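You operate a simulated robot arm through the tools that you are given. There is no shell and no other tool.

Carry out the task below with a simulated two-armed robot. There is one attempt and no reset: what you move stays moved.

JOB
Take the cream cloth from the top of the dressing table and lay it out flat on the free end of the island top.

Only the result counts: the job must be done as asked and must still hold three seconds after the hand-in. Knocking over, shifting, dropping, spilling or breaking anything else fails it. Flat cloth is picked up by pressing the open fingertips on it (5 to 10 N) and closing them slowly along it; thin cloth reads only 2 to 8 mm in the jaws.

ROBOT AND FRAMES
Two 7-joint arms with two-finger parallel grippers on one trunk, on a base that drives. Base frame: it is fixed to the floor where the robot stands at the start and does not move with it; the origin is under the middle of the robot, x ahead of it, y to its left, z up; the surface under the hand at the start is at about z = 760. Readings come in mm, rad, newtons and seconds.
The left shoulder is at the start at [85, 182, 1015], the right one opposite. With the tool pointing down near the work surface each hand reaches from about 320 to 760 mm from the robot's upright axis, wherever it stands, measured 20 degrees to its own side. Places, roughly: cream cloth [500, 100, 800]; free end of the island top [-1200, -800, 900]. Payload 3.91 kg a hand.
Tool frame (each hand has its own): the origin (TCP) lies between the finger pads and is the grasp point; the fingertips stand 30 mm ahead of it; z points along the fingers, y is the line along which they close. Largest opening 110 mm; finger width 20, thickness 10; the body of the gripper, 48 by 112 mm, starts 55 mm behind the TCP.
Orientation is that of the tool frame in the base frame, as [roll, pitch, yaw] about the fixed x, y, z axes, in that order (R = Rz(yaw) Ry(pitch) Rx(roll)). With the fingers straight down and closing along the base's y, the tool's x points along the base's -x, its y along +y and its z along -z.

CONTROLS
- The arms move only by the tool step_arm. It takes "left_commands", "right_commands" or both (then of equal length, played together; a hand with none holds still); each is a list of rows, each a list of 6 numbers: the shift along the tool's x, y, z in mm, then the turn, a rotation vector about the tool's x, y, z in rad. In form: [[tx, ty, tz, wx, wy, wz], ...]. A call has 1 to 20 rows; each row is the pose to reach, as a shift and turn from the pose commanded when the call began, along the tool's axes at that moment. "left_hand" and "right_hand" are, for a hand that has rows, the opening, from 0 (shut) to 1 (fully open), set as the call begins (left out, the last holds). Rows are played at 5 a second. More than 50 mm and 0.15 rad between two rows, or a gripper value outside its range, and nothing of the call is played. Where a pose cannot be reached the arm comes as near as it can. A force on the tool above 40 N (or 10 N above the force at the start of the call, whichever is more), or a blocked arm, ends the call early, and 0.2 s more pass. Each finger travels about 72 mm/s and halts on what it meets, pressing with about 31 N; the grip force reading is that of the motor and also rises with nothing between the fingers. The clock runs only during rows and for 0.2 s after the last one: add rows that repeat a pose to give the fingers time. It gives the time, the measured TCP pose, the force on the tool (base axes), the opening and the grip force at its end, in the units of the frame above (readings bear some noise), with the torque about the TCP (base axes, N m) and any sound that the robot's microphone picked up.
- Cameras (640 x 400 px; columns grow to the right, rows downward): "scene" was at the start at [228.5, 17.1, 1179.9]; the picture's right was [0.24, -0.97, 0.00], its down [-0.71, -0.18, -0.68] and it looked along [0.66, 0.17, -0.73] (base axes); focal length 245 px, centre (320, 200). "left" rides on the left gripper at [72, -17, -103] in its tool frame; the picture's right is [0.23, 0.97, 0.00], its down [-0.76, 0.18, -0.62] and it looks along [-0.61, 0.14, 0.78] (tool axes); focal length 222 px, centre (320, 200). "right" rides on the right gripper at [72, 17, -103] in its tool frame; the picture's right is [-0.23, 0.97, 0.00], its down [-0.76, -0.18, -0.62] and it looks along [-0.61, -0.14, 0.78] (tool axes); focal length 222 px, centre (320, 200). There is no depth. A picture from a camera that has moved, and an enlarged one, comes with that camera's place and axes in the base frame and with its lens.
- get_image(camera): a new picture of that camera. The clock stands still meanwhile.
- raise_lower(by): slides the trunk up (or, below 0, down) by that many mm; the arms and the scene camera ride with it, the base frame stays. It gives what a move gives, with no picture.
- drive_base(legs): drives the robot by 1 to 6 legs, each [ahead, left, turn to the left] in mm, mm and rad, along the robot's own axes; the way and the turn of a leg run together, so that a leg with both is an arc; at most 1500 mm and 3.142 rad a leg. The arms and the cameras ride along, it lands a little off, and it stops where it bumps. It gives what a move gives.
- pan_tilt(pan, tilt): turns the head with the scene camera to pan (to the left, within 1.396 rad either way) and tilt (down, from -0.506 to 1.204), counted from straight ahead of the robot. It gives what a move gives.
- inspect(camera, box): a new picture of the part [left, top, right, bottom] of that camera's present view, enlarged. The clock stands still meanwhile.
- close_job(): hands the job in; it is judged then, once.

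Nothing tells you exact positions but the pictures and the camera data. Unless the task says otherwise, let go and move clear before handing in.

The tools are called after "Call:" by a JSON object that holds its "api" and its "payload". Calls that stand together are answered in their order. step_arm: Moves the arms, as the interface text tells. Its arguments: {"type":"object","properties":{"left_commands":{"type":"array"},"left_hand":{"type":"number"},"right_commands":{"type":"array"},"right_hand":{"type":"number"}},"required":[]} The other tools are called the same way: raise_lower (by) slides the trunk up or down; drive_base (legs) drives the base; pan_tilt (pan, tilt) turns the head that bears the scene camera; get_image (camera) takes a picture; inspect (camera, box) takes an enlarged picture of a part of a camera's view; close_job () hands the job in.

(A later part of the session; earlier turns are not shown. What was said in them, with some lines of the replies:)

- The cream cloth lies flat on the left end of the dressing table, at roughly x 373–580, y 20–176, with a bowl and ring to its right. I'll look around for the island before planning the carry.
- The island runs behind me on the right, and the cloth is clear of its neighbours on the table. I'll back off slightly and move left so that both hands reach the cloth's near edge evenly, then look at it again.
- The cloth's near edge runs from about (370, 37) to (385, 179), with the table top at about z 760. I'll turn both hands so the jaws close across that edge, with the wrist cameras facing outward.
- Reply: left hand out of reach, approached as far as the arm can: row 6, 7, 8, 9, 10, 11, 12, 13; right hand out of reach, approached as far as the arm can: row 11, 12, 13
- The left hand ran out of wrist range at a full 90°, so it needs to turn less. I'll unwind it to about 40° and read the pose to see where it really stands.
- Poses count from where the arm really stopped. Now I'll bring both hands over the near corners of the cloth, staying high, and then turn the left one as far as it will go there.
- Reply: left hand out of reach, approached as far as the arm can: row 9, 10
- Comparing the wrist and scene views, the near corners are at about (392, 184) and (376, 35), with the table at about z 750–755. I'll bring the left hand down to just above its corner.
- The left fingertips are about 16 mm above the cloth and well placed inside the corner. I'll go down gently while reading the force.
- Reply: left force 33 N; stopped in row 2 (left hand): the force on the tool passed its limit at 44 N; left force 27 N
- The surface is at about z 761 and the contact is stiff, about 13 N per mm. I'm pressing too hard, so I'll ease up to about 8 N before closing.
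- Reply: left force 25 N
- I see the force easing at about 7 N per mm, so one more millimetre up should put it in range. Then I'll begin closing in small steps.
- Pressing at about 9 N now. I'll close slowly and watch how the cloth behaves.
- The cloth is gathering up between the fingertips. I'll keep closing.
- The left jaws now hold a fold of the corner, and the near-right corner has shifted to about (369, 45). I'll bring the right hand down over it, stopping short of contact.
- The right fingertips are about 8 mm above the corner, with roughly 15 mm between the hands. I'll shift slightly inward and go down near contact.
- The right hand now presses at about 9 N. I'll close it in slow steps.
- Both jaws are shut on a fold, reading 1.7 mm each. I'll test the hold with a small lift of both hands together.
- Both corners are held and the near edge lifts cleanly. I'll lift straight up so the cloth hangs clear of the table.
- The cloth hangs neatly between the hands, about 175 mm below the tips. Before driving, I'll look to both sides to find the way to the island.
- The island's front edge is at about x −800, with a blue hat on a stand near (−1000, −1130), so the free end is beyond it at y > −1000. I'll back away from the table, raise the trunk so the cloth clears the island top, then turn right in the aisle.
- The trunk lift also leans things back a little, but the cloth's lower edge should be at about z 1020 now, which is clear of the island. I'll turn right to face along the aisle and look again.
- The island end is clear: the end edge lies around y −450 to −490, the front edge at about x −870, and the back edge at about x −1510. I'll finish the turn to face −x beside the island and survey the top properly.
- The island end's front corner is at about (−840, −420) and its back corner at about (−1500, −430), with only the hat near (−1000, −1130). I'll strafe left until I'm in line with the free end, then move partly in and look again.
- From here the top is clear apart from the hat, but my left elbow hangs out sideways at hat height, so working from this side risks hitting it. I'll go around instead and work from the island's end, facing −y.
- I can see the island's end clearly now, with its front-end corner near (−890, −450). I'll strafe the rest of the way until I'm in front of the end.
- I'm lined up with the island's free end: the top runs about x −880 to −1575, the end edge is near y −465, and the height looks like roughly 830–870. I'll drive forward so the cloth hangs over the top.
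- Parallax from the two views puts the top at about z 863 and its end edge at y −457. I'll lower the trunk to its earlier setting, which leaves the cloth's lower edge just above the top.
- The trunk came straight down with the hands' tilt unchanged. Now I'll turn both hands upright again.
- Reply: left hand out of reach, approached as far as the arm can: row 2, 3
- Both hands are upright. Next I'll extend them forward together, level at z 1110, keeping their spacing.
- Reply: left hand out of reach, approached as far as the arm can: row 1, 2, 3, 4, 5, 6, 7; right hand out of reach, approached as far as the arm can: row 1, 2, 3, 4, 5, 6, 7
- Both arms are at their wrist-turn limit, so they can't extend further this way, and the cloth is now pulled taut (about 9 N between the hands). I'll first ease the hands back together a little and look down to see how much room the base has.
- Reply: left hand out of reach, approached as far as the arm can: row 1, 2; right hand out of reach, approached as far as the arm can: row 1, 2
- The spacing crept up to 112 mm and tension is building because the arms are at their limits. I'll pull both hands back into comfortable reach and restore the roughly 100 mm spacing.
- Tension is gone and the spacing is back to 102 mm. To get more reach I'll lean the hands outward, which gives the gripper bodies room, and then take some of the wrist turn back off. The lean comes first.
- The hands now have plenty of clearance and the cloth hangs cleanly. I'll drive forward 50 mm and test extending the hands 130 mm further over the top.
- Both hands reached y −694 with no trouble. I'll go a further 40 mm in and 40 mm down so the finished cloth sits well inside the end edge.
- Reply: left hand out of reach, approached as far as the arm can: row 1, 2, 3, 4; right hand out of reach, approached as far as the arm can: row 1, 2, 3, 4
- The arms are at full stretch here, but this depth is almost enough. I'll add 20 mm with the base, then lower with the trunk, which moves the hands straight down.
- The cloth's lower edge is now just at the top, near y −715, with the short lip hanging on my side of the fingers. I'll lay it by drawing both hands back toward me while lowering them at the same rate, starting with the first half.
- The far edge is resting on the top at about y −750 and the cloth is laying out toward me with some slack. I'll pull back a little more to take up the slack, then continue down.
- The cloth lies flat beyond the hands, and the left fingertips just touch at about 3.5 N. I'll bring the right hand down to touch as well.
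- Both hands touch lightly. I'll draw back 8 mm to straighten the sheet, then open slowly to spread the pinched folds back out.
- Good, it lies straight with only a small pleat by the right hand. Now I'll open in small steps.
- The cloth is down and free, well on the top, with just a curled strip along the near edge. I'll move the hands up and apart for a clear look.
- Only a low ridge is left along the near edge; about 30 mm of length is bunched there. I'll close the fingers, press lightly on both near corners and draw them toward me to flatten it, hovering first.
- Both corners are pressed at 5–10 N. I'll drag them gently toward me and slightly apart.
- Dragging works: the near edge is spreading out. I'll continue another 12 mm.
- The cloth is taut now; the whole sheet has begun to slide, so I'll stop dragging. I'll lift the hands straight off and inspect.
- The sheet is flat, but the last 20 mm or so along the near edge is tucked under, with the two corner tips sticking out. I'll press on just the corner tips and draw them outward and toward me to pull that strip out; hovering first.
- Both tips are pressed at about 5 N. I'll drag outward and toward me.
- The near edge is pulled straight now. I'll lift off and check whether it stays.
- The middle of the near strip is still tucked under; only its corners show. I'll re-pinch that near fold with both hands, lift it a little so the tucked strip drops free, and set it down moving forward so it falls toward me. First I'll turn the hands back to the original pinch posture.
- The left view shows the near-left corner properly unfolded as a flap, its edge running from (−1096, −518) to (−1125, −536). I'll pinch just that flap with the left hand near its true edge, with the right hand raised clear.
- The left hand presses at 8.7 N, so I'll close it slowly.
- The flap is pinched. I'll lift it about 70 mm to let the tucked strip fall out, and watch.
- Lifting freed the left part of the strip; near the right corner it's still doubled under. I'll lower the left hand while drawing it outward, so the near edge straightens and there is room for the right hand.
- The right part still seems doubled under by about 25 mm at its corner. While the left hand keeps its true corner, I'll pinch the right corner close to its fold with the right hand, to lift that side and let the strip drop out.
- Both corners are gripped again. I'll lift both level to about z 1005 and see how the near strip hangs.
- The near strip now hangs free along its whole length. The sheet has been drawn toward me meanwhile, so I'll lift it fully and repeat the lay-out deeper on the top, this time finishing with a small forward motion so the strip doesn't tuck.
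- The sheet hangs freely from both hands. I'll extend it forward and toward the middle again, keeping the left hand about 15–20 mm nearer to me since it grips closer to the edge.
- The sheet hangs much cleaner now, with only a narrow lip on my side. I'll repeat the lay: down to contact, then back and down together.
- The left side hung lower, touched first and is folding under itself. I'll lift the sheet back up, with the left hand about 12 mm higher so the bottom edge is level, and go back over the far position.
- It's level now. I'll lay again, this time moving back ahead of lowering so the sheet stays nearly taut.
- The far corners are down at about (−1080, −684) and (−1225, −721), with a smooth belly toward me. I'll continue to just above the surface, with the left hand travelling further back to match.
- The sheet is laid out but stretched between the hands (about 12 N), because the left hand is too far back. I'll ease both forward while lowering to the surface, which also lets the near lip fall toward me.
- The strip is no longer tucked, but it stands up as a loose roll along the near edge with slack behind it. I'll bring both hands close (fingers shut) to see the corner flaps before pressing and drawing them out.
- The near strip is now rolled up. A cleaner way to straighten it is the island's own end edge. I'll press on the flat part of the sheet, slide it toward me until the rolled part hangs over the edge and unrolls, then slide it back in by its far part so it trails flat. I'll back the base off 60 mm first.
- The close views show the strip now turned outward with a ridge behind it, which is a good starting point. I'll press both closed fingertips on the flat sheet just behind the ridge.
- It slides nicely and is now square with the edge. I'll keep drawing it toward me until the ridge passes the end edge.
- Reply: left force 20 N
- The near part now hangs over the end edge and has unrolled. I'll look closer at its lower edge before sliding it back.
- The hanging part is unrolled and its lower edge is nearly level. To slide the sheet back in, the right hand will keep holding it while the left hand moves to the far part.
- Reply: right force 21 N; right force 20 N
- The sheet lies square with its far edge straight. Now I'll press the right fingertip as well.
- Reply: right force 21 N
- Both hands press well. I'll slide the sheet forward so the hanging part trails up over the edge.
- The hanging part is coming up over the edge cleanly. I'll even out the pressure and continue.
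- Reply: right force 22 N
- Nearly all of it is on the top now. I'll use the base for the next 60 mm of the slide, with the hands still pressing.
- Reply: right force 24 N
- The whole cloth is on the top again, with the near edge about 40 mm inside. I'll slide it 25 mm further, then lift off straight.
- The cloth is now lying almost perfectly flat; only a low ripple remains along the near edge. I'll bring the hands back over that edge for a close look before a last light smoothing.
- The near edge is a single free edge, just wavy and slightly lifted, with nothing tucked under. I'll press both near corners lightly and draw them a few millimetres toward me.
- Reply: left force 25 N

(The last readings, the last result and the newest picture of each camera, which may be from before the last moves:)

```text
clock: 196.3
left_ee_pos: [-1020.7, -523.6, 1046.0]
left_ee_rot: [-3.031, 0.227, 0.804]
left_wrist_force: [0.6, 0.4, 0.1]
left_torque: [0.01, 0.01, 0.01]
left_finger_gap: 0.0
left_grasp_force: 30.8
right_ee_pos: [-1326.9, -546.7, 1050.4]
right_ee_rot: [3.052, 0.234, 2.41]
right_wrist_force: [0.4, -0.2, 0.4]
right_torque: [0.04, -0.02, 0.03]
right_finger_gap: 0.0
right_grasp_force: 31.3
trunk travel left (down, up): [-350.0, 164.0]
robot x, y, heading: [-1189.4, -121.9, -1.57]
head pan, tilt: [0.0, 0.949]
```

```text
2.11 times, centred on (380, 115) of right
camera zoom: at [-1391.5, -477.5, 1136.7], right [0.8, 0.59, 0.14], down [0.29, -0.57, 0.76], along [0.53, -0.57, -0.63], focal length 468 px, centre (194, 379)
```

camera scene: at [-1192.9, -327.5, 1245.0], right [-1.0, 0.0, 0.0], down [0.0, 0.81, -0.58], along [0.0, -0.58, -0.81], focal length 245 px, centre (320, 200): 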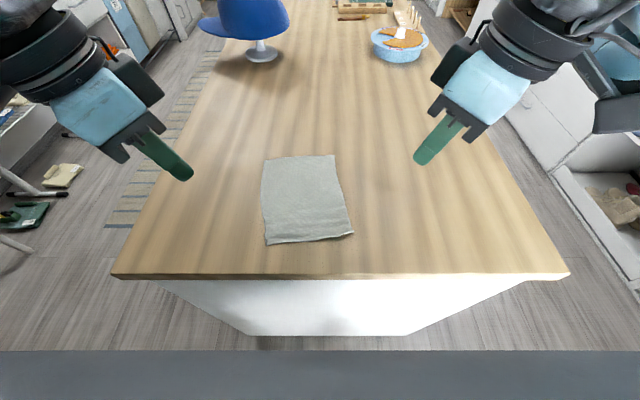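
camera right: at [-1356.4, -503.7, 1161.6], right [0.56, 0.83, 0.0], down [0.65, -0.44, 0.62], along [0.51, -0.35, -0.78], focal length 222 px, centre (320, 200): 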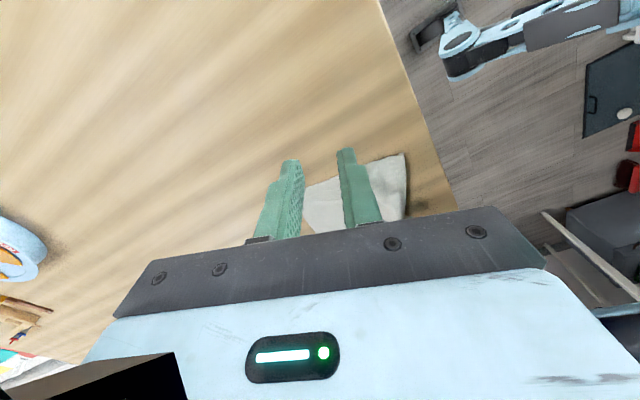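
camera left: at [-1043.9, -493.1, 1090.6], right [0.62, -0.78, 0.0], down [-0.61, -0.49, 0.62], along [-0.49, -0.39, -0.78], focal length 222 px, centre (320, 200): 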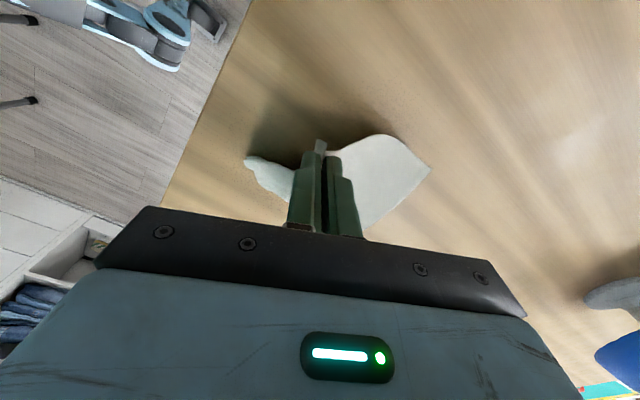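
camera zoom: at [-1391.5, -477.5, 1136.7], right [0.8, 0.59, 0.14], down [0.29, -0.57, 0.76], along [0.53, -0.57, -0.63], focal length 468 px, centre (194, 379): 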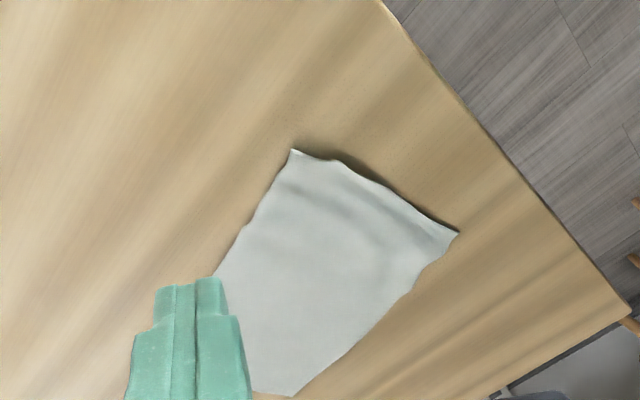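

The cloth now lies flat and open on the free end of the island, fully inside the edges, with the hat and bowl untouched. I'll back the robot clear and take a final look to confirm it has settled.

Call:
{"api": "drive_base", "payload": {"legs": [[-150, 0, 0]]}}

Call:
{"api": "get_image", "payload": {"camera": "scene"}}

Call:
{"api": "inspect", "payload": {"camera": "scene", "box": [240, 90, 400, 200]}}

```text
clock: 197.7
left_ee_pos: [-1020.3, -373.0, 1046.0]
left_ee_rot: [-3.033, 0.227, 0.807]
left_wrist_force: [1.2, 0.0, -0.6]
left_torque: [0.01, -0.02, 0.01]
left_finger_gap: 0.0
left_grasp_force: 30.7
right_ee_pos: [-1324.9, -394.3, 1050.0]
right_ee_rot: [3.054, 0.232, 2.412]
right_wrist_force: [-0.3, 1.1, 0.0]
right_torque: [-0.02, 0.0, -0.05]
right_finger_gap: 0.1
right_grasp_force: 31.3
trunk travel left (down, up): [-350.0, 164.0]
robot x, y, heading: [-1192.0, 33.2, -1.567]
head pan, tilt: [0.0, 0.949]
```

```text
taken
camera scene: at [-1192.6, -175.9, 1245.2], right [-1.0, 0.0, 0.0], down [0.0, 0.81, -0.58], along [0.0, -0.58, -0.81], focal length 245 px, centre (320, 200)
```

scene: 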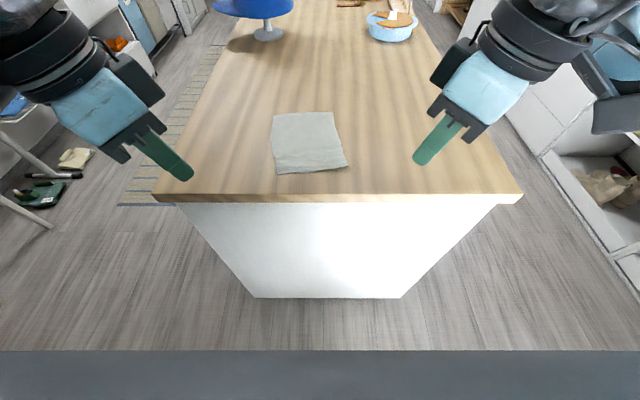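

```text
3.64 times, centred on (320, 145) of scene
camera zoom: at [-1192.6, -175.9, 1245.2], right [-1.0, 0.0, 0.0], down [0.0, 0.81, -0.58], along [0.0, -0.58, -0.81], focal length 892 px, centre (320, 400)
```

zoom: 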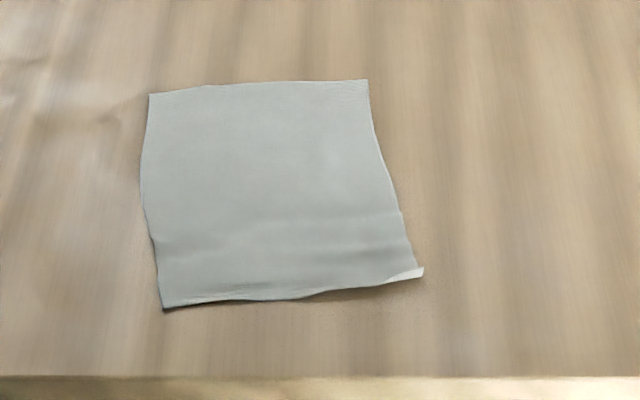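

The cloth is spread flat and still on the free end, inside all the edges. Both hands are empty and clear, and the hat, bowl and other items are where they were. I'm handing the job in.

Call:
{"api": "close_job", "payload": {}}

```text
The job is handed in.
```

The cream cloth is now on the free end of the island top, spread out and fully inside the edges. I've handed the job in but haven't seen the judgement.

- **Flatness:** it lies open with no folds that I could see. A low ripple remains along the edge nearest the island's end, and the near-right corner is slightly turned up.
- **How it went:** on the first lay the near edge tucked under. I re-gripped the cloth, let that edge hang over the end of the island to unroll, and slid it back in.
- **Surroundings:** I saw no sign that anything else moved. The hat and bowl on the island look untouched, and no drive was stopped by a bump. I did not go back to check the dressing table.
- **Robot:** both hands let go, and I backed the robot 150 mm away before handing in.
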